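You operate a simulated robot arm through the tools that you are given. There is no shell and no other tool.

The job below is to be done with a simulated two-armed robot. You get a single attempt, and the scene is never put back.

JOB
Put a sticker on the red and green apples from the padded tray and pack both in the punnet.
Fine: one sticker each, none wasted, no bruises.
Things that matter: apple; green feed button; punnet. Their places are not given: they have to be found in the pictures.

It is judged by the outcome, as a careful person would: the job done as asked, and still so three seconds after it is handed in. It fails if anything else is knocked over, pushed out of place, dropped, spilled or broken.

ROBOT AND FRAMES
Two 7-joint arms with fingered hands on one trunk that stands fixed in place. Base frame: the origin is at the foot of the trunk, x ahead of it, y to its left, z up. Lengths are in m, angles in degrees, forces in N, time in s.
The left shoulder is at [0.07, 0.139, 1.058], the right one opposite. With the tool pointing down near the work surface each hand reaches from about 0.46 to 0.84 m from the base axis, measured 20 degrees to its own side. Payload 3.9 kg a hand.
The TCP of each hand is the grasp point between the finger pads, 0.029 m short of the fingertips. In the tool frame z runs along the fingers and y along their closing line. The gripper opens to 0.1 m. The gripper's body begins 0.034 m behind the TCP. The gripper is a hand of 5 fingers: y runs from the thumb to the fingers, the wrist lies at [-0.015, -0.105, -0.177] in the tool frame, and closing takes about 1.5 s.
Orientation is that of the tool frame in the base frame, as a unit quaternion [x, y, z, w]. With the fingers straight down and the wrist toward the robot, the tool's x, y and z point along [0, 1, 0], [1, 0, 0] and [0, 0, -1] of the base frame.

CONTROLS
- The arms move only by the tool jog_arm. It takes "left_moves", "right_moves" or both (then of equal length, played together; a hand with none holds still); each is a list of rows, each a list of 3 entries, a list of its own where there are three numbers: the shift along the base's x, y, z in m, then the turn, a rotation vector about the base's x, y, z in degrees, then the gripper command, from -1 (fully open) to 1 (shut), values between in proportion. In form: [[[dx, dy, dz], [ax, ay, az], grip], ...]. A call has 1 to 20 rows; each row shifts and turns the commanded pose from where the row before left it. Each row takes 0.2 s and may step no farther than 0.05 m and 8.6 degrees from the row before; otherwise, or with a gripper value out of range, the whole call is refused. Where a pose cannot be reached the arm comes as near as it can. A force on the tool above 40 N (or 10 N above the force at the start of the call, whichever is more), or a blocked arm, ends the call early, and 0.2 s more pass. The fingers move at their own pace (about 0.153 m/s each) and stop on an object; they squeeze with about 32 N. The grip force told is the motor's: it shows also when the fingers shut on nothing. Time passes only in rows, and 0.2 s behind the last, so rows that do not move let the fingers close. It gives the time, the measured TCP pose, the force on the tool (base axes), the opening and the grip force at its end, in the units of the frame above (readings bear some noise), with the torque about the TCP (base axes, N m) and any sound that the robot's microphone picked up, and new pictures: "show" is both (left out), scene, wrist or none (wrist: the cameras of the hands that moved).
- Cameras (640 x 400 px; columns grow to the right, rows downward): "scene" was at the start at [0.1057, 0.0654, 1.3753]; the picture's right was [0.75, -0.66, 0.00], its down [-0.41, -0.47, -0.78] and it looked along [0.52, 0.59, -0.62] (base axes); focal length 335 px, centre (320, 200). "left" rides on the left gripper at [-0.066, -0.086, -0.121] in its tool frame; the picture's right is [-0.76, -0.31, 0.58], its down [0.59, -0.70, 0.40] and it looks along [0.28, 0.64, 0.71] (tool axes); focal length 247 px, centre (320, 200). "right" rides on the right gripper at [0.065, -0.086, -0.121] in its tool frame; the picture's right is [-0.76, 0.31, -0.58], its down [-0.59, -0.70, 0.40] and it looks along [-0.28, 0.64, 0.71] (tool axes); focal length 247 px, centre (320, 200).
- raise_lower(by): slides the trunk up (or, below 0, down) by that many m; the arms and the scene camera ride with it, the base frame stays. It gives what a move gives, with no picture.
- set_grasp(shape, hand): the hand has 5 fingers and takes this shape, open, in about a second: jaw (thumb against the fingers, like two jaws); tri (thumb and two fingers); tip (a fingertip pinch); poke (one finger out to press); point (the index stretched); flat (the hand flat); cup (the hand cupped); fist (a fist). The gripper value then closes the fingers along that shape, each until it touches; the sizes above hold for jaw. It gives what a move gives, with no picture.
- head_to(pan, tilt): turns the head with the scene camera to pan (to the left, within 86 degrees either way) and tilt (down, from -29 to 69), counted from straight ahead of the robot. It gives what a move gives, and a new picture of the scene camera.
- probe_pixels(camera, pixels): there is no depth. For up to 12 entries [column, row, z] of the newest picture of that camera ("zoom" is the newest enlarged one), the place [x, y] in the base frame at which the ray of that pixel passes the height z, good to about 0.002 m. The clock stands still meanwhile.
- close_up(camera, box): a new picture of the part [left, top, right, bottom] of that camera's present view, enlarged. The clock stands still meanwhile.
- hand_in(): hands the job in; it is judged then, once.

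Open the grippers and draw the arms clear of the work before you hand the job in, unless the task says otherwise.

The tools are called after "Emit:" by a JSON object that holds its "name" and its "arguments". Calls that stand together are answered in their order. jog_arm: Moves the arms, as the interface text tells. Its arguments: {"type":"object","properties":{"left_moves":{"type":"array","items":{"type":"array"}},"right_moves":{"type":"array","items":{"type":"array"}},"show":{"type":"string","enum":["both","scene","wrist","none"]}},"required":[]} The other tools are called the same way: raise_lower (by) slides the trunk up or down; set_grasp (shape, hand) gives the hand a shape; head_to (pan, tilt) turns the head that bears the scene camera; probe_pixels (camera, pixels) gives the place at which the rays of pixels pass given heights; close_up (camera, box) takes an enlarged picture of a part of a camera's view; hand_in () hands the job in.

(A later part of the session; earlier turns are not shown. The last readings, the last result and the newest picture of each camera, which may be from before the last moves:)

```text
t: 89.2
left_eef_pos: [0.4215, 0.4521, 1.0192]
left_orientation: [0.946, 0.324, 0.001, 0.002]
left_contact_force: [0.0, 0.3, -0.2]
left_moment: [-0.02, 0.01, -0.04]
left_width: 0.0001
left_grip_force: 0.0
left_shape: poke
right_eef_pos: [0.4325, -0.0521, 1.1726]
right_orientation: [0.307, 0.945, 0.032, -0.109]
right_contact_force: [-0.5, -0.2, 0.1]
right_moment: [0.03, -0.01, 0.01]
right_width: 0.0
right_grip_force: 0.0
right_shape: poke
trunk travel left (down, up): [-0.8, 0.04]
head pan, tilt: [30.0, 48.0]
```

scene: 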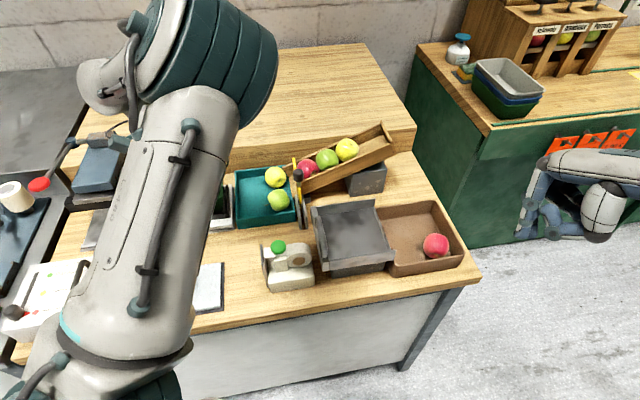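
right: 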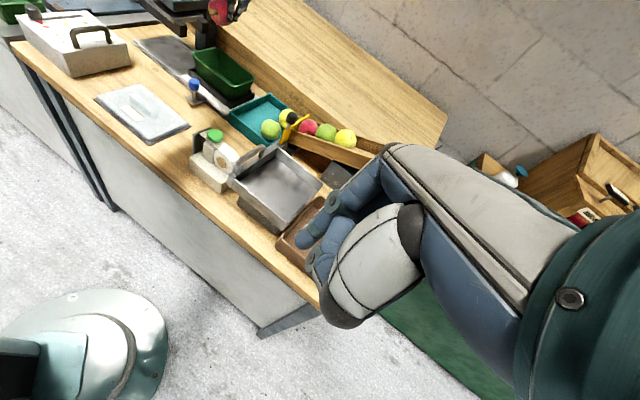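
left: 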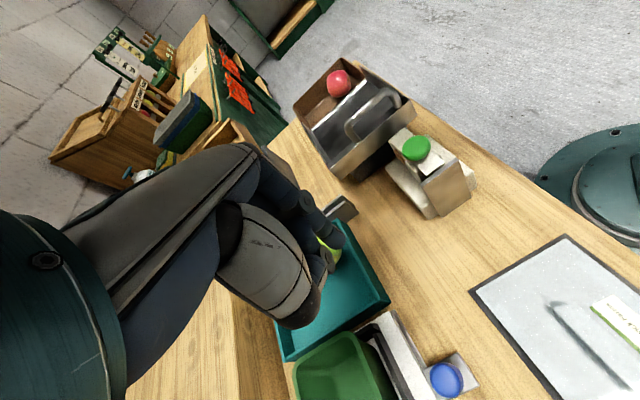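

Orientation matches the earlier press pose. I continue to the point above the button.

Emit:
{"name": "jog_arm", "arguments": {"left_moves": [[[-0.00185, -0.0377, -0.002], [0, 0, 0], -1], [[-0.00185, -0.0377, -0.002], [0, 0, 0], -1], [[-0.00185, -0.0377, -0.002], [0, 0, 0], -1], [[-0.00185, -0.0378, -0.001], [0, 0, 0], -1], [[0, 0, 0], [0, 0, 0], -1]], "show": "none"}}

Emit:
{"name": "close_up", "arguments": {"camera": "left", "box": [290, 190, 470, 330]}}

Emit:
{"name": "close_up", "arguments": {"camera": "scene", "box": [220, 200, 350, 320]}}

```text
t: 90.4
left_eef_pos: [0.4117, 0.3049, 1.0129]
left_orientation: [0.944, 0.331, -0.005, 0.007]
left_contact_force: [0.6, -0.9, -0.8]
left_moment: [0.02, 0.02, 0.02]
left_width: 0.0
left_grip_force: 0.0
left_shape: poke
right_eef_pos: [0.4349, -0.0514, 1.1723]
right_orientation: [0.307, 0.945, 0.031, -0.109]
right_contact_force: [0.1, 0.2, 0.6]
right_moment: [-0.02, -0.02, -0.03]
right_width: 0.0
right_grip_force: 0.0
right_shape: poke
trunk travel left (down, up): [-0.8, 0.04]
head pan, tilt: [30.0, 48.0]
```

```text
2.86 times, centred on (380, 260) of left
```

zoom: 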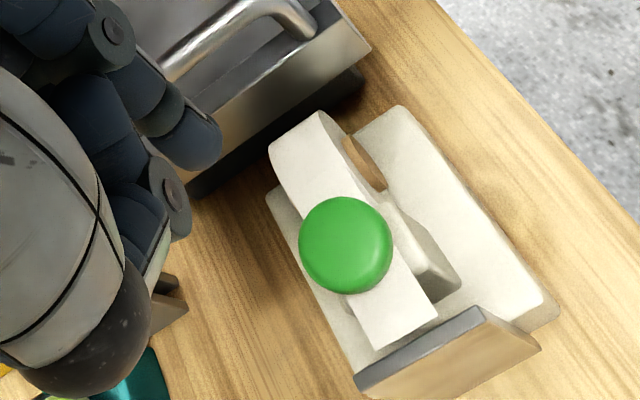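

```text
3.33 times, centred on (285, 260) of scene
```

zoom: 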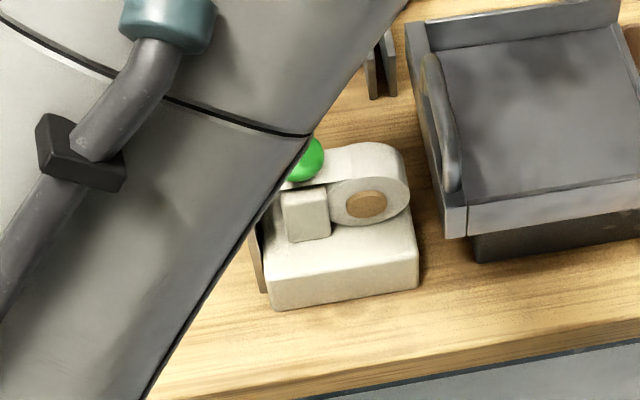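

The finger is above the button within a few millimetres. I descend to about 3 cm above the pressing height and re-check the actual position.

Emit:
{"name": "jog_arm", "arguments": {"left_moves": [[[0, 0, -0.015], [0, 0, 0], -1], [[0, 0, -0.015], [0, 0, 0], -1], [[0, 0, -0.015], [0, 0, 0], -1], [[0, 0, -0.015], [0, 0, 0], -1], [[0, 0, 0], [0, 0, 0], -1]], "show": "none"}}

Emit:
{"name": "close_up", "arguments": {"camera": "left", "box": [270, 180, 450, 320]}}

Emit:
{"name": "close_up", "arguments": {"camera": "scene", "box": [240, 215, 330, 295]}}

```text
t: 91.6
left_eef_pos: [0.4142, 0.3001, 0.956]
left_orientation: [0.946, 0.324, 0.001, 0.001]
left_contact_force: [0.0, 1.3, -0.1]
left_moment: [0.0, -0.02, -0.01]
left_width: 0.0
left_grip_force: 0.0
left_shape: poke
right_eef_pos: [0.4339, -0.0533, 1.173]
right_orientation: [0.307, 0.945, 0.032, -0.108]
right_contact_force: [0.8, 0.3, -0.4]
right_moment: [0.0, 0.0, -0.01]
right_width: 0.0
right_grip_force: 0.2
right_shape: poke
trunk travel left (down, up): [-0.8, 0.04]
head pan, tilt: [30.0, 48.0]
```

```text
2.86 times, centred on (360, 250) of left
```

zoom: 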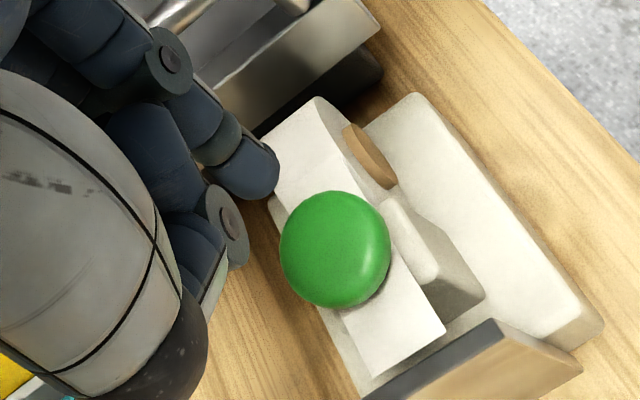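

```text
5.00 times, centred on (285, 255) of scene
```

zoom: 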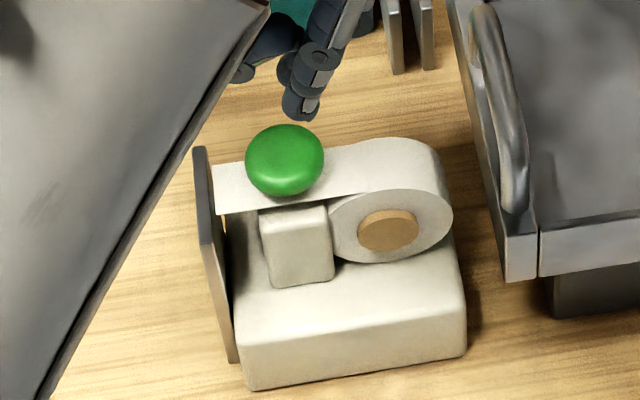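

Measured x,y is [0.4142,0.3001]; the successful press was at [0.4083,0.309], so I correct by (-0.006,+0.009) and lower 1 cm.

Emit:
{"name": "jog_arm", "arguments": {"left_moves": [[[-0.003, 0.0045, 0], [0, 0, 0], -1], [[-0.003, 0.0045, 0], [0, 0, 0], -1], [[0, 0, -0.005], [0, 0, 0], -1], [[0, 0, -0.005], [0, 0, 0], -1], [[0, 0, 0], [0, 0, 0], -1]], "show": "none"}}

Emit:
{"name": "close_up", "arguments": {"camera": "left", "box": [290, 190, 430, 310]}}

Emit:
{"name": "close_up", "arguments": {"camera": "scene", "box": [240, 215, 330, 295]}}

```text
t: 92.8
left_eef_pos: [0.4083, 0.3087, 0.9454]
left_orientation: [0.946, 0.324, 0.002, 0.001]
left_contact_force: [-0.5, -1.1, -0.2]
left_moment: [0.04, 0.02, -0.01]
left_width: 0.0002
left_grip_force: 0.0
left_shape: poke
right_eef_pos: [0.4334, -0.053, 1.173]
right_orientation: [0.307, 0.945, 0.033, -0.109]
right_contact_force: [-0.3, 0.2, 0.4]
right_moment: [0.01, 0.03, 0.02]
right_width: 0.0
right_grip_force: 0.0
right_shape: poke
trunk travel left (down, up): [-0.8, 0.04]
head pan, tilt: [30.0, 48.0]
```

```text
3.33 times, centred on (360, 250) of left
```

zoom: 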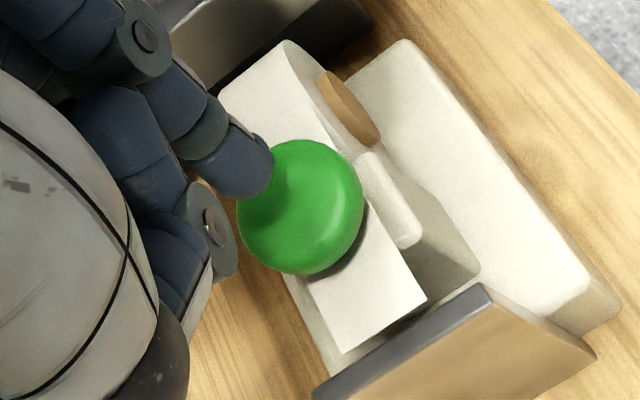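

```text
5.00 times, centred on (285, 255) of scene
```

zoom: 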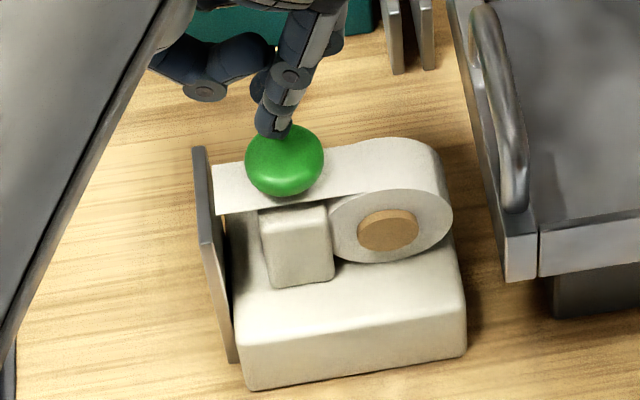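

Aligned as in the first press. I lower to just before the click height in small rows.

Emit:
{"name": "jog_arm", "arguments": {"left_moves": [[[0, 0, -0.003], [0, 0, 0], -1], [[0, 0, -0.003], [0, 0, 0], -1], [[0, 0, -0.003], [0, 0, 0], -1], [[0, 0, -0.003], [0, 0, 0], -1], [[0, 0, -0.002], [0, 0, 0], -1], [[0, 0, -0.002], [0, 0, 0], -1], [[0, 0, -0.002], [0, 0, 0], -1], [[0, 0, -0.002], [0, 0, 0], -1]], "show": "none"}}

Emit:
{"name": "close_up", "arguments": {"camera": "left", "box": [290, 190, 430, 310]}}

```text
t: 94.6
left_eef_pos: [0.4081, 0.3096, 0.9258]
left_orientation: [0.946, 0.325, 0.001, 0.003]
left_contact_force: [0.8, 0.3, 3.5]
left_moment: [0.01, -0.06, -0.01]
left_width: 0.0001
left_grip_force: 0.0
left_shape: poke
right_eef_pos: [0.4345, -0.0531, 1.1718]
right_orientation: [0.307, 0.945, 0.032, -0.109]
right_contact_force: [-0.3, 0.1, -0.5]
right_moment: [-0.01, 0.0, 0.06]
right_width: 0.0
right_grip_force: 0.1
right_shape: poke
trunk travel left (down, up): [-0.8, 0.04]
head pan, tilt: [30.0, 48.0]
```

```text
3.33 times, centred on (360, 250) of left
```

zoom: 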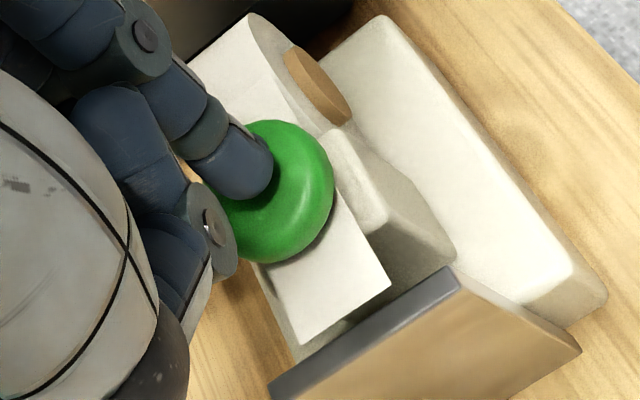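

Force 3.5 N at z 0.926, no click yet and no sticker on the plate. I press in 1 mm rows until the click.

Emit:
{"name": "jog_arm", "arguments": {"left_moves": [[[0, 0, -0.001], [0, 0, 0], -1], [[0, 0, -0.001], [0, 0, 0], -1], [[0, 0, -0.001], [0, 0, 0], -1]], "show": "none"}}

Emit:
{"name": "close_up", "arguments": {"camera": "left", "box": [290, 190, 430, 310]}}

```text
t: 95.4
left_eef_pos: [0.4084, 0.3087, 0.9233]
left_orientation: [0.946, 0.324, 0.001, 0.001]
left_contact_force: [1.2, -0.8, 3.3]
left_moment: [-0.03, 0.01, 0.01]
left_width: 0.0
left_grip_force: 0.1
left_shape: poke
right_eef_pos: [0.4331, -0.0542, 1.1716]
right_orientation: [0.307, 0.945, 0.033, -0.109]
right_contact_force: [0.3, 0.0, -0.9]
right_moment: [0.0, -0.02, 0.06]
right_width: 0.0001
right_grip_force: 0.1
right_shape: poke
trunk travel left (down, up): [-0.8, 0.04]
head pan, tilt: [30.0, 48.0]
```

```text
3.33 times, centred on (360, 250) of left
```

zoom: 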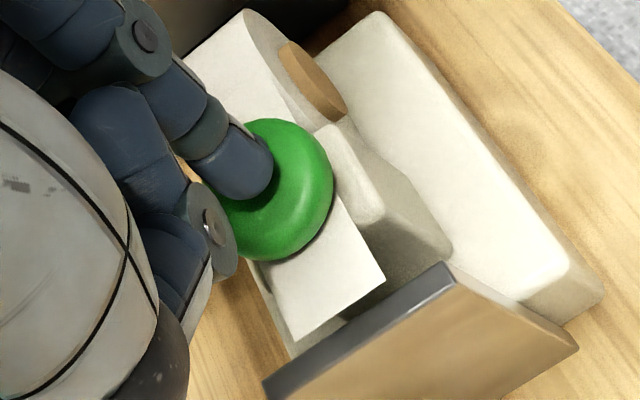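

No click yet at z 0.9233; the first press clicked near 0.922, so I go one or two more millimetres.

Emit:
{"name": "jog_arm", "arguments": {"left_moves": [[[0, 0, -0.001], [0, 0, 0], -1], [[0, 0, -0.001], [0, 0, 0], -1]], "show": "none"}}

Emit:
{"name": "close_up", "arguments": {"camera": "left", "box": [290, 190, 430, 310]}}

```text
t: 96.0
left_eef_pos: [0.4078, 0.31, 0.9208]
left_orientation: [0.946, 0.324, 0.002, 0.002]
left_contact_force: [-0.5, -0.8, 3.1]
left_moment: [0.01, 0.0, 0.0]
left_width: 0.0
left_grip_force: 0.1
left_shape: poke
right_eef_pos: [0.4317, -0.0535, 1.1718]
right_orientation: [0.307, 0.945, 0.032, -0.109]
right_contact_force: [-0.7, 0.7, 0.4]
right_moment: [0.02, 0.01, 0.01]
right_width: 0.0
right_grip_force: 0.1
right_shape: poke
trunk travel left (down, up): [-0.8, 0.04]
head pan, tilt: [30.0, 48.0]
heard: click
```

```text
3.33 times, centred on (360, 250) of left
```

zoom: 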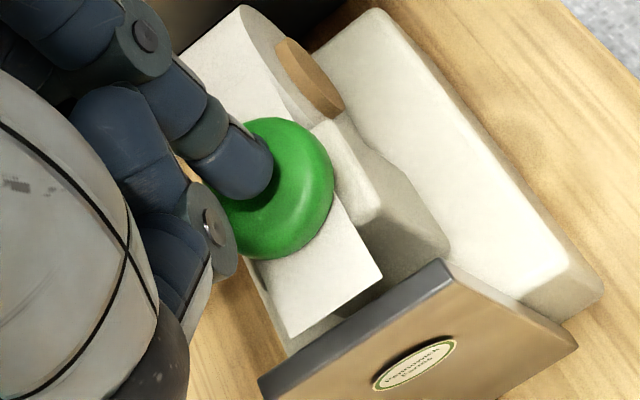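

Click, and the second sticker is on the plate. I lift off and try the "tip" shape in free air to see how slim it is for packing the second apple.

Emit:
{"name": "jog_arm", "arguments": {"left_moves": [[[0, 0, 0.005], [0, 0, 0], -1], [[0, 0, 0.015], [0, 0, 0], -1], [[0.0, 0.005, 0.03], [0, 0, 0], -1], [[0.0, 0.02, 0.03], [0, 0, 0], -1], [[0.005, 0.04, 0.02], [0, 0, 0], -1], [[0.005, 0.04, 0.02], [0, 0, 0], -1]], "show": "none"}}

Emit:
{"name": "set_grasp", "arguments": {"hand": "left", "shape": "tip"}}

Emit:
{"name": "jog_arm", "arguments": {"left_moves": [[[0, 0, 0], [0, 0, 0], -1], [[0, 0, 0], [0, 0, 0], -1]], "show": "both"}}

Emit:
{"name": "close_up", "arguments": {"camera": "left", "box": [200, 120, 400, 370]}}

Emit:
{"name": "close_up", "arguments": {"camera": "right", "box": [180, 30, 320, 160]}}

```text
t: 97.4
left_eef_pos: [0.4168, 0.417, 1.0416]
left_orientation: [0.946, 0.324, 0.001, 0.002]
left_contact_force: [0.5, -0.5, -0.1]
left_moment: [0.0, 0.01, 0.0]
left_width: 0.0
left_grip_force: 0.0
left_shape: poke
right_eef_pos: [0.4331, -0.0517, 1.1734]
right_orientation: [0.307, 0.945, 0.033, -0.109]
right_contact_force: [0.2, 0.2, 0.1]
right_moment: [0.0, 0.03, -0.01]
right_width: 0.0
right_grip_force: 0.1
right_shape: poke
trunk travel left (down, up): [-0.8, 0.04]
head pan, tilt: [30.0, 48.0]
```

```text
t: 98.3
left_eef_pos: [0.4166, 0.414, 1.0422]
left_orientation: [0.946, 0.324, 0.001, 0.003]
left_contact_force: [0.4, -1.3, 0.7]
left_moment: [-0.01, -0.02, 0.02]
left_width: 0.1
left_grip_force: 0.1
left_shape: tip
right_eef_pos: [0.4332, -0.0533, 1.1726]
right_orientation: [0.308, 0.945, 0.032, -0.109]
right_contact_force: [-0.1, 0.8, -0.1]
right_moment: [0.0, -0.01, 0.0]
right_width: 0.0
right_grip_force: 0.0
right_shape: poke
trunk travel left (down, up): [-0.8, 0.04]
head pan, tilt: [30.0, 48.0]
```

```text
t: 98.9
left_eef_pos: [0.4164, 0.4155, 1.0418]
left_orientation: [0.946, 0.324, 0.001, 0.001]
left_contact_force: [-0.3, 0.3, -0.6]
left_moment: [0.01, 0.02, 0.01]
left_width: 0.0996
left_grip_force: 0.0
left_shape: tip
right_eef_pos: [0.4336, -0.0514, 1.173]
right_orientation: [0.307, 0.945, 0.033, -0.108]
right_contact_force: [-0.1, -0.3, 0.6]
right_moment: [0.02, -0.01, 0.03]
right_width: 0.0
right_grip_force: 0.0
right_shape: poke
trunk travel left (down, up): [-0.8, 0.04]
head pan, tilt: [30.0, 48.0]
```

scene: 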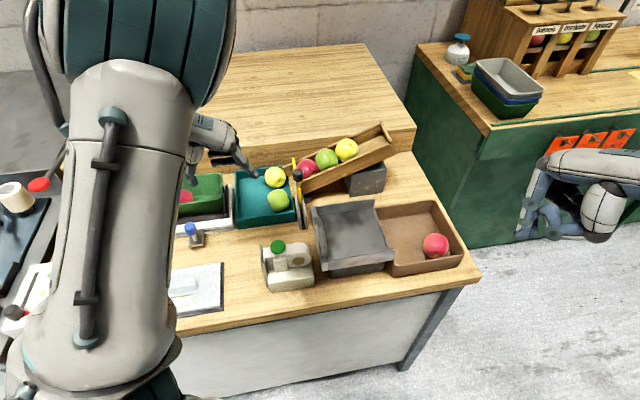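
left: 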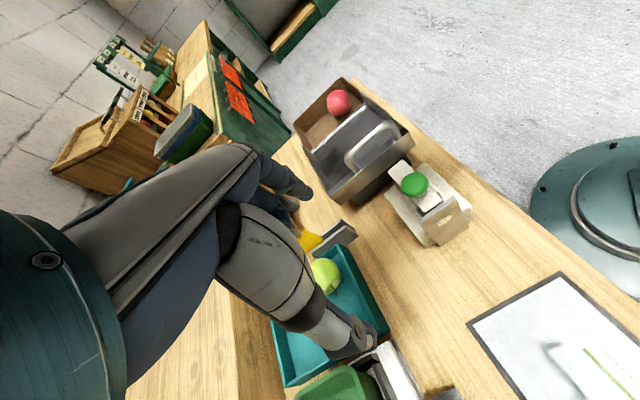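

```text
1.60 times, centred on (300, 245) of left
```

zoom: 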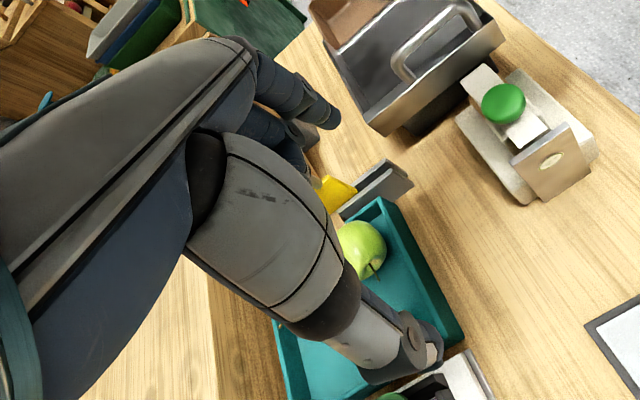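

```text
3.08 times, centred on (250, 95) of right
```

zoom: 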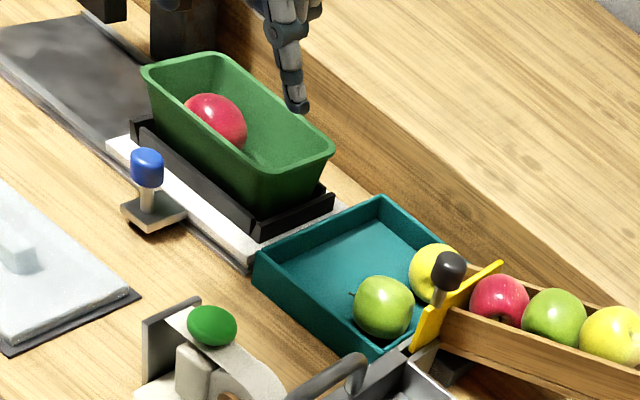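

In "tip" only index and thumb stretch out, the others stay curled, which suits the narrow punnet. I close it to about 0.068 m to see the clearance under the curled fingers.

Emit:
{"name": "jog_arm", "arguments": {"left_moves": [[[0, 0, 0], [0, 0, 0], -0.36], [[0, 0, 0], [0, 0, 0], -0.36], [[0, 0, 0], [0, 0, 0], -0.36]], "show": "none"}}

Emit:
{"name": "close_up", "arguments": {"camera": "left", "box": [200, 120, 400, 370]}}

Emit:
{"name": "close_up", "arguments": {"camera": "right", "box": [210, 0, 310, 80]}}

Emit:
{"name": "close_up", "arguments": {"camera": "scene", "box": [150, 90, 280, 220]}}

```text
t: 99.7
left_eef_pos: [0.4173, 0.4151, 1.0427]
left_orientation: [0.946, 0.324, 0.001, 0.001]
left_contact_force: [0.3, -0.2, -0.1]
left_moment: [0.01, -0.03, 0.0]
left_width: 0.0684
left_grip_force: 0.0
left_shape: tip
right_eef_pos: [0.4339, -0.053, 1.1726]
right_orientation: [0.307, 0.945, 0.032, -0.108]
right_contact_force: [0.7, 0.8, -0.1]
right_moment: [-0.04, 0.05, 0.02]
right_width: 0.0
right_grip_force: 0.0
right_shape: poke
trunk travel left (down, up): [-0.8, 0.04]
head pan, tilt: [30.0, 48.0]
```

```text
1.60 times, centred on (300, 245) of left
```

zoom: 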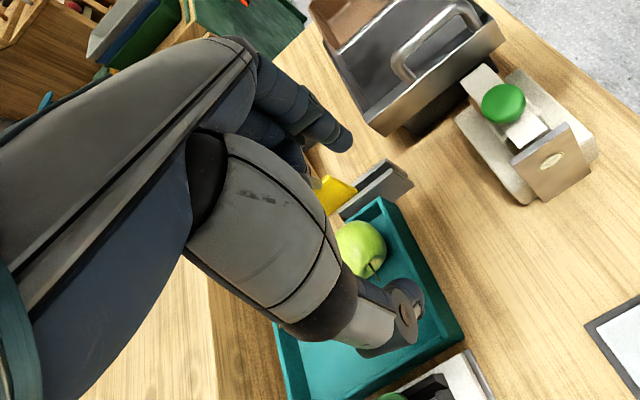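

```text
5.00 times, centred on (260, 40) of right
```

zoom: 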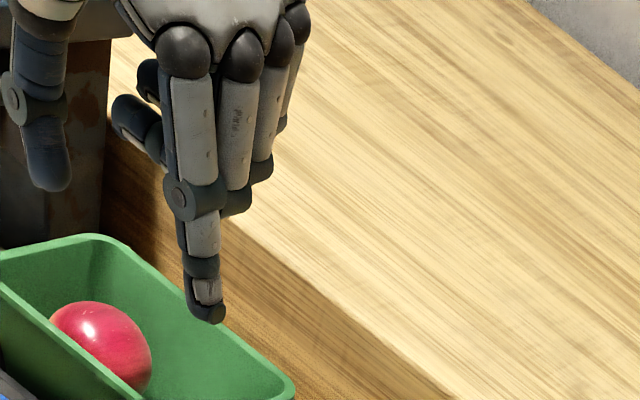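

```text
3.08 times, centred on (215, 155) of scene
```

zoom: 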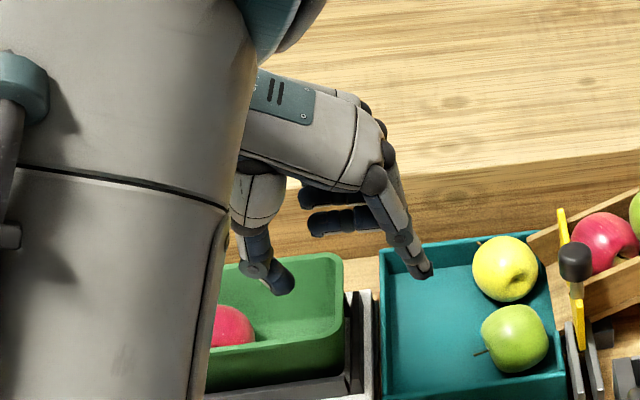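

The curled fingers in "tip" would sit too low over the apple, so I go back to "jaw", which worked. I move toward the green apple, turning to about yaw 68° so the fingers come down in the tray's empty middle and the thumb over the corner rim.

Emit:
{"name": "set_grasp", "arguments": {"hand": "left", "shape": "jaw"}}

Emit:
{"name": "jog_arm", "arguments": {"left_moves": [[[0.0099, 0.001, 0.0], [0, 0, 8], -0.6], [[0.0099, 0.001, 0.0], [0, 0, 8], -0.6], [[0.0099, 0.001, 0.0], [0, 0, 8], -0.6], [[0.0099, 0.001, 0.0], [0, 0, 8], -0.6], [[0.0099, 0.001, 0.0], [0, 0, 8], -0.6], [[0.0099, 0.001, 0.0], [0, 0, 8], -0.6], [[0.0099, 0.001, 0.0], [0, 0, 8], -0.6], [[0.0099, 0.001, 0.0], [0, 0, 8], -0.6], [[0.0099, 0.001, 0.0], [0, 0, 8], -0.6], [[0.0099, 0.001, 0.0], [0, 0, 8], -0.6]], "show": "both"}}

```text
t: 100.6
left_eef_pos: [0.4166, 0.4152, 1.0421]
left_orientation: [0.946, 0.324, 0.001, 0.001]
left_contact_force: [-0.5, 0.2, 0.1]
left_moment: [-0.02, -0.01, 0.01]
left_width: 0.0997
left_grip_force: 0.0
left_shape: jaw
right_eef_pos: [0.4342, -0.0528, 1.1728]
right_orientation: [0.308, 0.945, 0.032, -0.108]
right_contact_force: [0.0, -0.1, -0.4]
right_moment: [0.04, 0.02, 0.01]
right_width: 0.0
right_grip_force: 0.0
right_shape: poke
trunk travel left (down, up): [-0.8, 0.04]
head pan, tilt: [30.0, 48.0]
```

```text
t: 102.8
left_eef_pos: [0.509, 0.4357, 1.0282]
left_orientation: [0.503, 0.864, -0.011, -0.004]
left_contact_force: [-0.1, -0.6, -0.1]
left_moment: [-0.03, 0.01, -0.01]
left_width: 0.0802
left_grip_force: 0.1
left_shape: jaw
right_eef_pos: [0.4331, -0.0529, 1.1728]
right_orientation: [0.307, 0.945, 0.033, -0.109]
right_contact_force: [0.5, 0.2, 0.5]
right_moment: [-0.01, 0.04, 0.0]
right_width: 0.0
right_grip_force: 0.0
right_shape: poke
trunk travel left (down, up): [-0.8, 0.04]
head pan, tilt: [30.0, 48.0]
```

scene: 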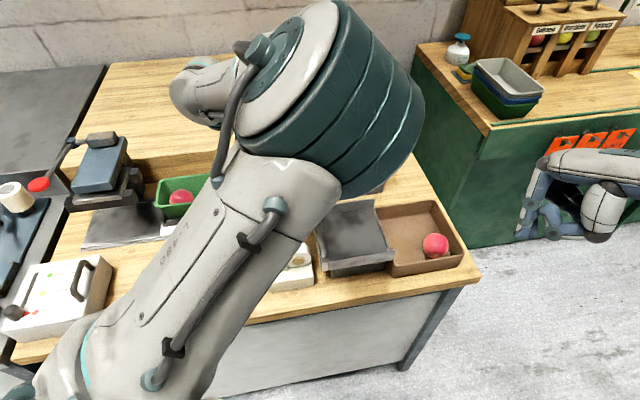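
left: 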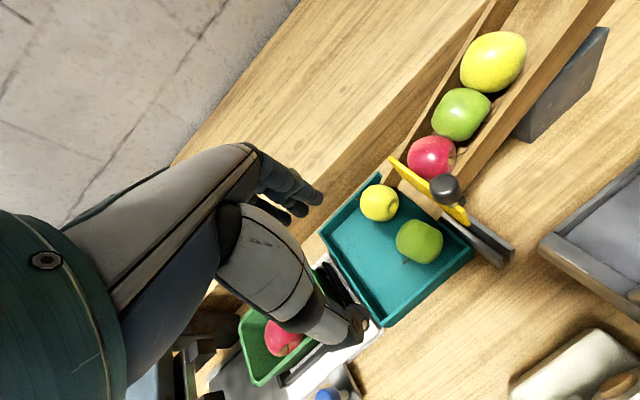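

The left view shows green at (419,241), yellow (380,203) and the tray clearly. I continue turning to yaw ~68° while moving above the green apple.

Emit:
{"name": "jog_arm", "arguments": {"left_moves": [[[0.01, -0.001, -0.005], [0, 0, 8], -0.6], [[0.01, -0.001, -0.005], [0, 0, 8], -0.6], [[0.01, -0.002, -0.01], [0, 0, 8], -0.6], [[0.01, -0.002, -0.01], [0, 0, 8], -0.6], [[0.01, -0.002, -0.01], [0, 0, 8], -0.6], [[0, 0, 0], [0, 0, 0], -0.6]], "show": "both"}}

Emit:
{"name": "close_up", "arguments": {"camera": "left", "box": [240, 150, 460, 370]}}

Emit:
{"name": "close_up", "arguments": {"camera": "right", "box": [200, 50, 330, 170]}}

```text
t: 104.2
left_eef_pos: [0.5475, 0.491, 0.9891]
left_orientation: [0.198, 0.98, -0.001, 0.002]
left_contact_force: [0.0, -0.2, -0.4]
left_moment: [0.01, 0.02, -0.03]
left_width: 0.0803
left_grip_force: 0.0
left_shape: jaw
left hand out of reach, approached as far as the arm can: row 4, 5
right_eef_pos: [0.4325, -0.0525, 1.1731]
right_orientation: [0.307, 0.945, 0.034, -0.109]
right_contact_force: [0.3, -0.3, 0.9]
right_moment: [0.02, -0.01, -0.02]
right_width: 0.0
right_grip_force: 0.0
right_shape: poke
trunk travel left (down, up): [-0.8, 0.04]
head pan, tilt: [30.0, 48.0]
```

scene: 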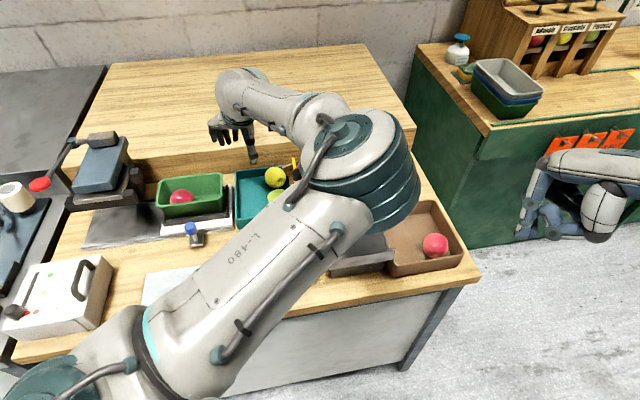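
left: 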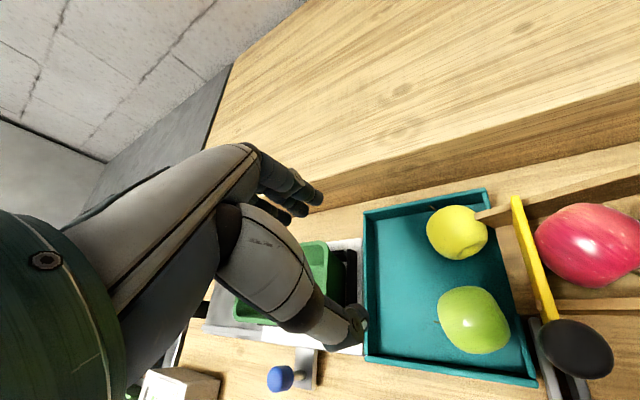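

```text
1.82 times, centred on (350, 260) of left
```

zoom: 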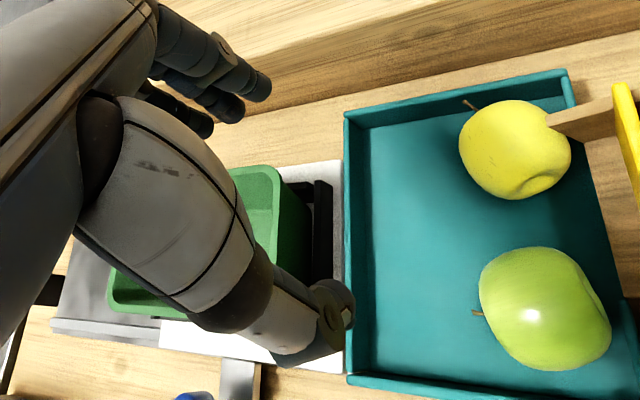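

```text
3.33 times, centred on (265, 110) of right
```

zoom: 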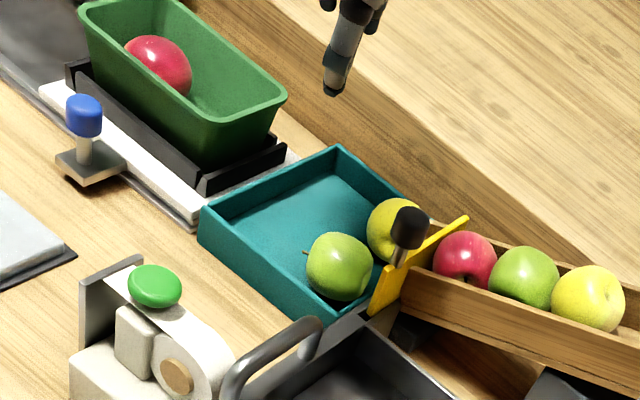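

Yaw 68° is out of reach over the green apple (the hand stopped at y 0.49). Before choosing another yaw I check the grey rails beside the tray's right wall, using the unchanged scene camera pose.

Emit:
{"name": "probe_pixels", "arguments": {"camera": "scene", "pixels": [[300, 229, 0.78], [297, 195, 0.8], [297, 195, 0.82], [297, 195, 0.84], [306, 229, 0.78], [303, 193, 0.82], [303, 193, 0.84], [297, 174, 0.9], [297, 174, 0.92], [297, 174, 0.94]]}}

Emit:
{"name": "close_up", "arguments": {"camera": "right", "box": [270, 100, 350, 160]}}

Emit:
{"name": "probe_pixels", "arguments": {"camera": "right", "pixels": [[271, 129.5, 0.82], [271, 129.5, 0.83], [286, 118, 0.82], [291.7, 118.7, 0.92], [291.7, 118.7, 0.94]]}}

```text
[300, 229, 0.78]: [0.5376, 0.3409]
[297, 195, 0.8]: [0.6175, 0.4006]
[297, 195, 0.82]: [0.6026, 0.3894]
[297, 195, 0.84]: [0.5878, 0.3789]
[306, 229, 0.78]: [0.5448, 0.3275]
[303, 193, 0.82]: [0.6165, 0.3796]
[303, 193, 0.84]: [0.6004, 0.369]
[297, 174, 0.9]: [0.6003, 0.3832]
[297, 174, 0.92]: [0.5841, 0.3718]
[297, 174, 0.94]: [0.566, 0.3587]
```

```text
6.67 times, centred on (310, 130) of right
```

zoom: 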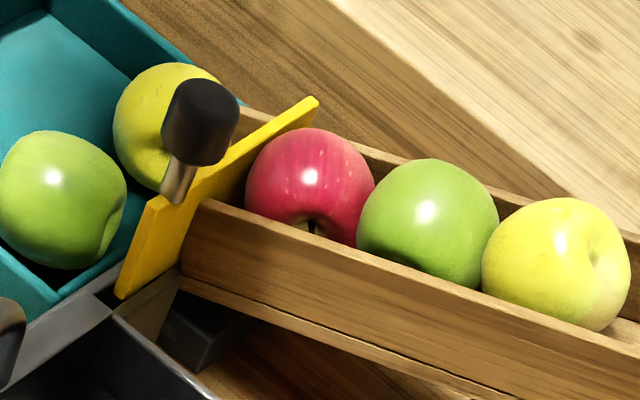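

```text
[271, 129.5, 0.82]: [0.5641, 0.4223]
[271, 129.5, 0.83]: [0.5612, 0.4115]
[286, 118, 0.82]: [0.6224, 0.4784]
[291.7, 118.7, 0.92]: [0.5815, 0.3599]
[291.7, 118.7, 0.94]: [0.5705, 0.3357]
```

The rails and gate rule out the right side, so I keep yaw 68° but add a 15° thumb-high tilt, which also brings the wrist into easier reach. I tilt and see whether the arm now reaches above the green apple.

Emit:
{"name": "jog_arm", "arguments": {"left_moves": [[[0, 0, 0], [-6.91, 2.91, 0], -0.48], [[0, 0, 0], [-6.91, 2.91, 0], -0.48], [[0.002, 0, -0.015], [0, 0, 0], -0.48], [[0.002, 0, -0.015], [0, 0, 0], -0.48], [[0, 0, -0.015], [0, 0, 0], -0.48], [[0, 0, 0], [0, 0, 0], -0.48]], "show": "both"}}

Emit:
{"name": "close_up", "arguments": {"camera": "left", "box": [240, 150, 460, 370]}}

```text
t: 105.6
left_eef_pos: [0.5505, 0.4921, 0.9424]
left_orientation: [0.191, 0.973, -0.124, -0.026]
left_contact_force: [0.4, -0.2, -0.1]
left_moment: [0.01, -0.01, 0.01]
left_width: 0.0741
left_grip_force: 0.1
left_shape: jaw
right_eef_pos: [0.4333, -0.0542, 1.1737]
right_orientation: [0.307, 0.945, 0.033, -0.109]
right_contact_force: [-0.4, -0.9, 0.3]
right_moment: [0.01, 0.01, 0.01]
right_width: 0.0
right_grip_force: 0.0
right_shape: poke
trunk travel left (down, up): [-0.8, 0.04]
head pan, tilt: [30.0, 48.0]
```

scene: 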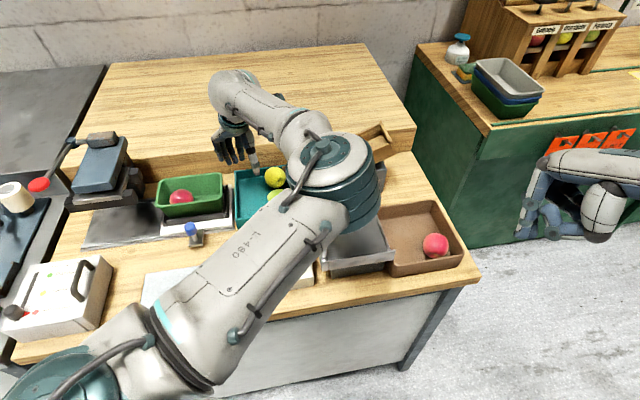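
left: 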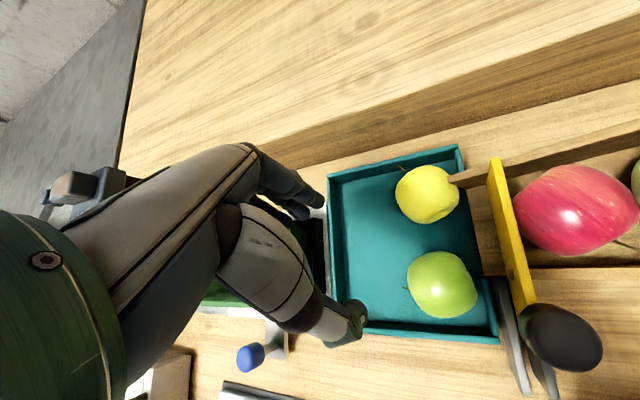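

```text
1.82 times, centred on (350, 260) of left
```

zoom: 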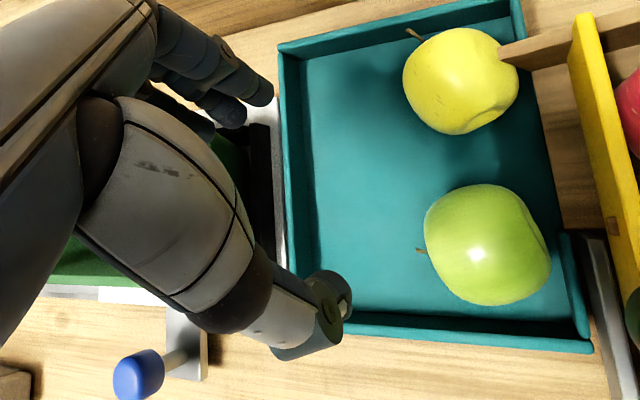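

The tilt was taken without complaint and the posture is comfortable. I now move toward the green apple (about -6.6 cm in y) and see whether it is reachable.

Emit:
{"name": "jog_arm", "arguments": {"left_moves": [[[0.0036, -0.0165, 0.0], [0, 0, 0], -0.48], [[0.0036, -0.0165, 0.0], [0, 0, 0], -0.48], [[0.0036, -0.0165, 0.0], [0, 0, 0], -0.48], [[0.0036, -0.0165, 0.0], [0, 0, 0], -0.48], [[0, 0, 0], [0, 0, 0], -0.48]], "show": "both"}}

Emit:
{"name": "close_up", "arguments": {"camera": "left", "box": [240, 150, 460, 370]}}

Emit:
{"name": "close_up", "arguments": {"camera": "right", "box": [230, 60, 320, 160]}}

```text
t: 106.8
left_eef_pos: [0.5665, 0.4345, 0.9429]
left_orientation: [0.192, 0.973, -0.127, -0.027]
left_contact_force: [0.1, -0.7, 0.1]
left_moment: [0.03, 0.0, 0.01]
left_width: 0.0745
left_grip_force: 0.2
left_shape: jaw
left hand out of reach, approached as far as the arm can: row 4
right_eef_pos: [0.434, -0.0536, 1.171]
right_orientation: [0.306, 0.945, 0.032, -0.109]
right_contact_force: [-0.8, -0.8, 0.2]
right_moment: [0.01, -0.01, 0.0]
right_width: 0.0
right_grip_force: 0.1
right_shape: poke
trunk travel left (down, up): [-0.8, 0.04]
head pan, tilt: [30.0, 48.0]
```

scene: 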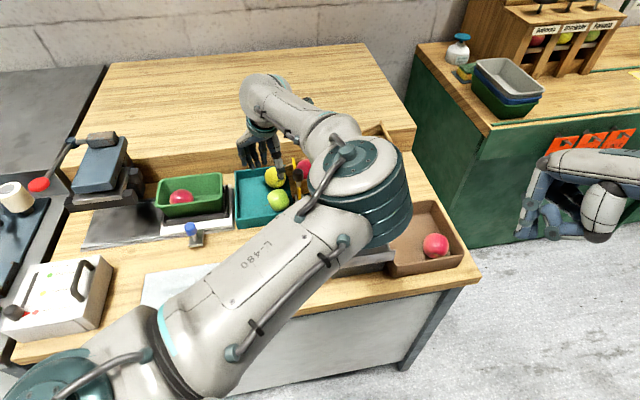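
left: 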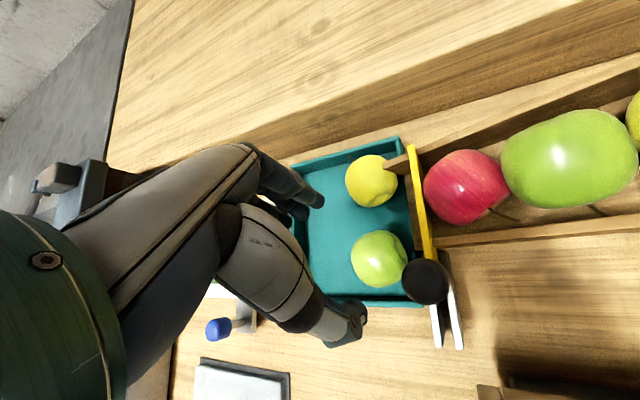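

```text
1.82 times, centred on (350, 260) of left
```

zoom: 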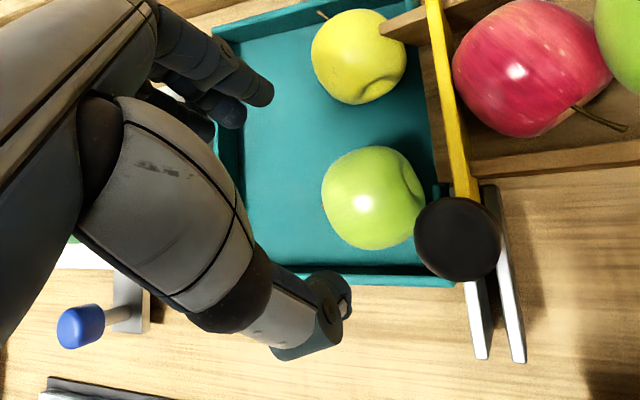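

```text
4.00 times, centred on (275, 110) of right
```

zoom: 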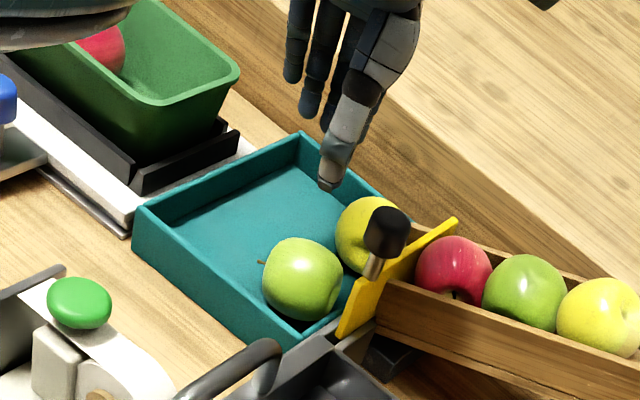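

The arm now nearly reaches ([0.5665,0.4345]); the gate knob at (424,281) passes beside the hand. I reduce yaw to about 58° for reach and knob clearance, and move exactly above the grasp point at [0.5655,0.425], still high.

Emit:
{"name": "jog_arm", "arguments": {"left_moves": [[[0, -0.003, 0], [0, 0, -5], -0.44], [[0, -0.003, 0], [0, 0, -5], -0.44], [[-0.001, -0.003, -0.01], [0, 0, 0], -0.44], [[0, 0, 0], [0, 0, 0], -0.44]], "show": "both"}}

Emit:
{"name": "close_up", "arguments": {"camera": "left", "box": [260, 150, 460, 350]}}

Emit:
{"name": "close_up", "arguments": {"camera": "right", "box": [230, 60, 320, 160]}}

Emit:
{"name": "close_up", "arguments": {"camera": "scene", "box": [220, 120, 320, 230]}}

```text
t: 107.8
left_eef_pos: [0.5636, 0.4264, 0.9311]
left_orientation: [0.275, 0.953, -0.124, -0.037]
left_contact_force: [-0.5, -0.1, 0.8]
left_moment: [-0.01, -0.01, 0.02]
left_width: 0.0723
left_grip_force: 0.0
left_shape: jaw
right_eef_pos: [0.434, -0.054, 1.1715]
right_orientation: [0.307, 0.945, 0.032, -0.108]
right_contact_force: [-0.5, 0.4, -0.5]
right_moment: [-0.02, 0.0, 0.0]
right_width: 0.0
right_grip_force: 0.1
right_shape: poke
trunk travel left (down, up): [-0.8, 0.04]
head pan, tilt: [30.0, 48.0]
```

scene: 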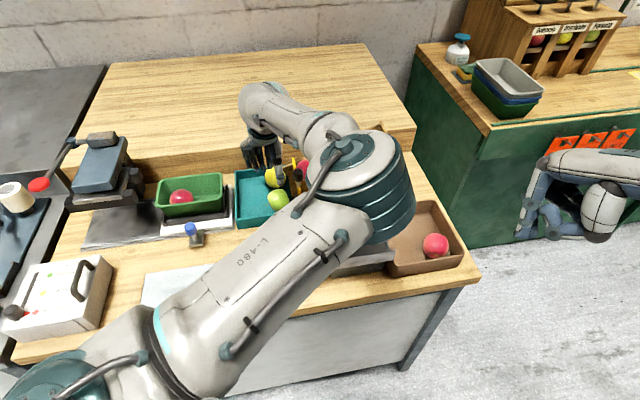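
left: 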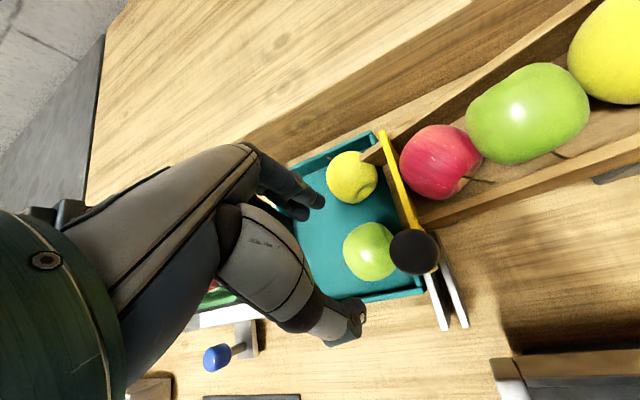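

```text
2.00 times, centred on (360, 250) of left
```

zoom: 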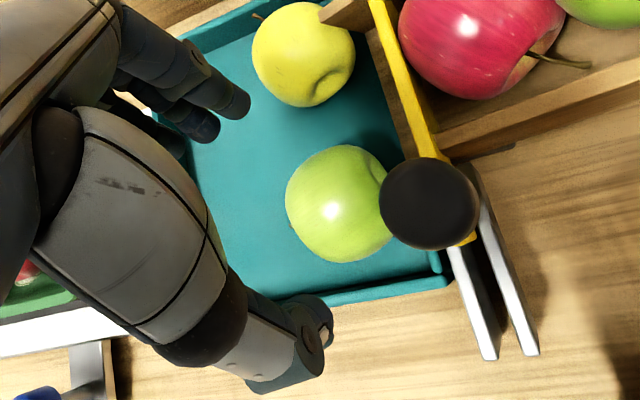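

```text
4.00 times, centred on (275, 110) of right
```

zoom: 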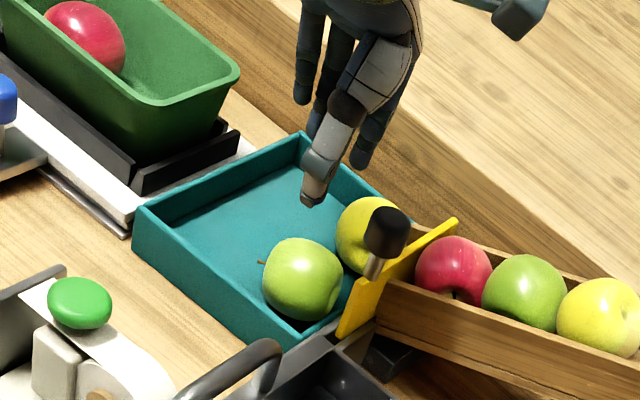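

```text
3.64 times, centred on (270, 175) of scene
```

zoom: 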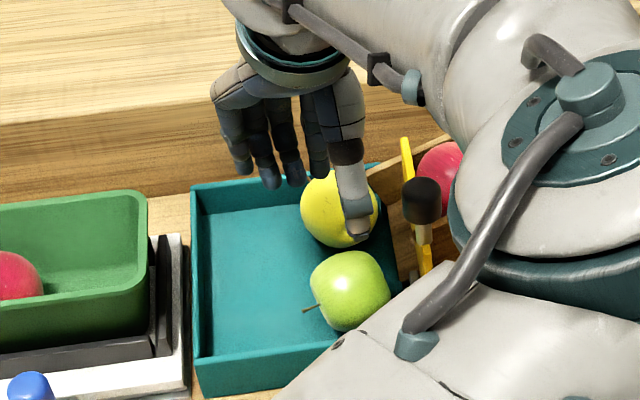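

Pose is exact (yaw 58°, tilt 15°) and the green apple appears precisely where predicted, at left (370,251). I lower 4 cm and check the fingers' gap to the yellow apple and the knob.

Emit:
{"name": "jog_arm", "arguments": {"left_moves": [[[0.001, -0.0008, -0.013], [0, 0, 0], -0.44], [[0.001, -0.0006, -0.013], [0, 0, 0], -0.44], [[0, 0, -0.014], [0, 0, 0], -0.44], [[0, 0, 0], [0, 0, 0], -0.44]], "show": "none"}}

Emit:
{"name": "close_up", "arguments": {"camera": "left", "box": [260, 150, 460, 350]}}

Emit:
{"name": "close_up", "arguments": {"camera": "right", "box": [240, 80, 320, 160]}}

Emit:
{"name": "close_up", "arguments": {"camera": "scene", "box": [230, 130, 310, 220]}}

```text
t: 108.8
left_eef_pos: [0.5669, 0.4264, 0.8933]
left_orientation: [0.275, 0.953, -0.123, -0.038]
left_contact_force: [0.0, -0.6, 0.4]
left_moment: [0.03, -0.03, -0.04]
left_width: 0.0724
left_grip_force: 0.0
left_shape: jaw
right_eef_pos: [0.4328, -0.055, 1.1742]
right_orientation: [0.307, 0.945, 0.033, -0.108]
right_contact_force: [0.9, 0.0, 0.6]
right_moment: [-0.04, -0.01, 0.03]
right_width: 0.0
right_grip_force: 0.0
right_shape: poke
trunk travel left (down, up): [-0.8, 0.04]
head pan, tilt: [30.0, 48.0]
```

```text
2.00 times, centred on (360, 250) of left
```

zoom: 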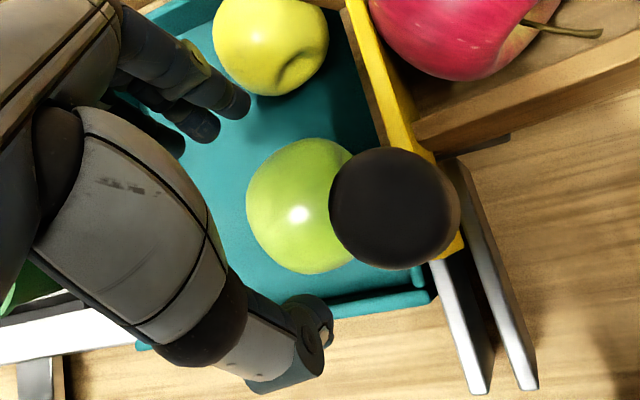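

```text
5.00 times, centred on (280, 120) of right
```

zoom: 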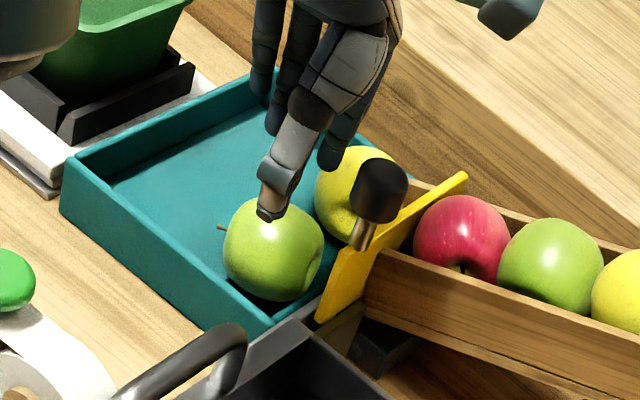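

```text
4.44 times, centred on (270, 175) of scene
```

zoom: 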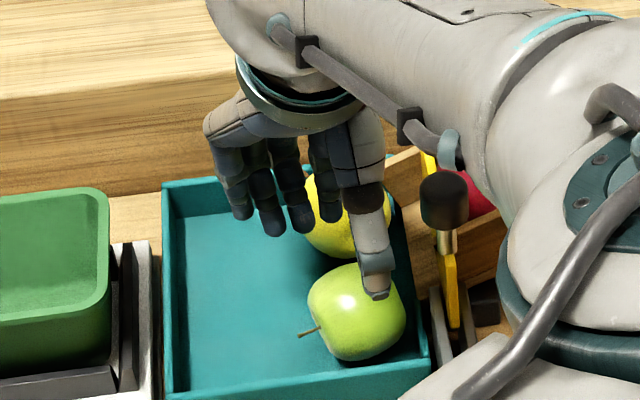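

Clearances look fine: the knob passes 4–6 cm from hand parts by my reckoning. I correct 1–2 mm and lower to z≈0.866.

Emit:
{"name": "jog_arm", "arguments": {"left_moves": [[[-0.001, -0.001, -0.009], [0, 0, 0], -0.44], [[0, 0, -0.009], [0, 0, 0], -0.44], [[0, 0, -0.009], [0, 0, 0], -0.44], [[0, 0, 0], [0, 0, 0], -0.44]], "show": "none"}}

Emit:
{"name": "close_up", "arguments": {"camera": "left", "box": [260, 150, 460, 350]}}

Emit:
{"name": "close_up", "arguments": {"camera": "right", "box": [240, 80, 320, 160]}}

Emit:
{"name": "close_up", "arguments": {"camera": "scene", "box": [230, 130, 310, 220]}}

```text
t: 109.8
left_eef_pos: [0.5655, 0.4253, 0.8648]
left_orientation: [0.274, 0.953, -0.124, -0.037]
left_contact_force: [0.5, 0.1, 0.2]
left_moment: [0.0, 0.0, 0.01]
left_width: 0.0721
left_grip_force: 0.1
left_shape: jaw
right_eef_pos: [0.434, -0.0535, 1.1721]
right_orientation: [0.308, 0.945, 0.033, -0.109]
right_contact_force: [0.1, 0.0, 0.1]
right_moment: [-0.02, 0.01, 0.02]
right_width: 0.0
right_grip_force: 0.0
right_shape: poke
trunk travel left (down, up): [-0.8, 0.04]
head pan, tilt: [30.0, 48.0]
```

```text
2.00 times, centred on (360, 250) of left
```

zoom: 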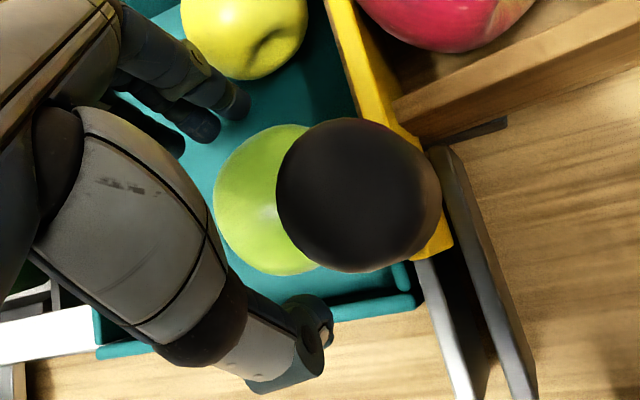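

```text
5.00 times, centred on (280, 120) of right
```

zoom: 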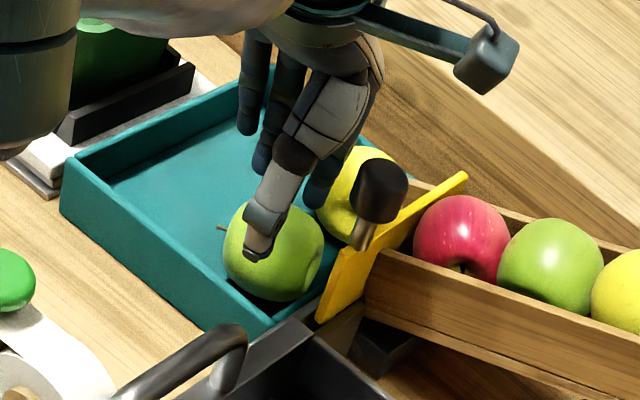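

```text
4.44 times, centred on (270, 175) of scene
```

zoom: 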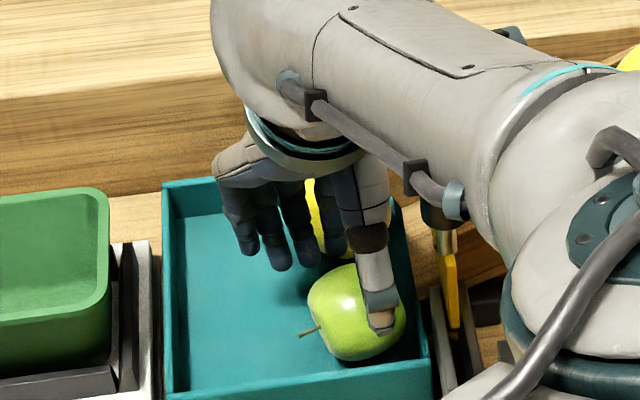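

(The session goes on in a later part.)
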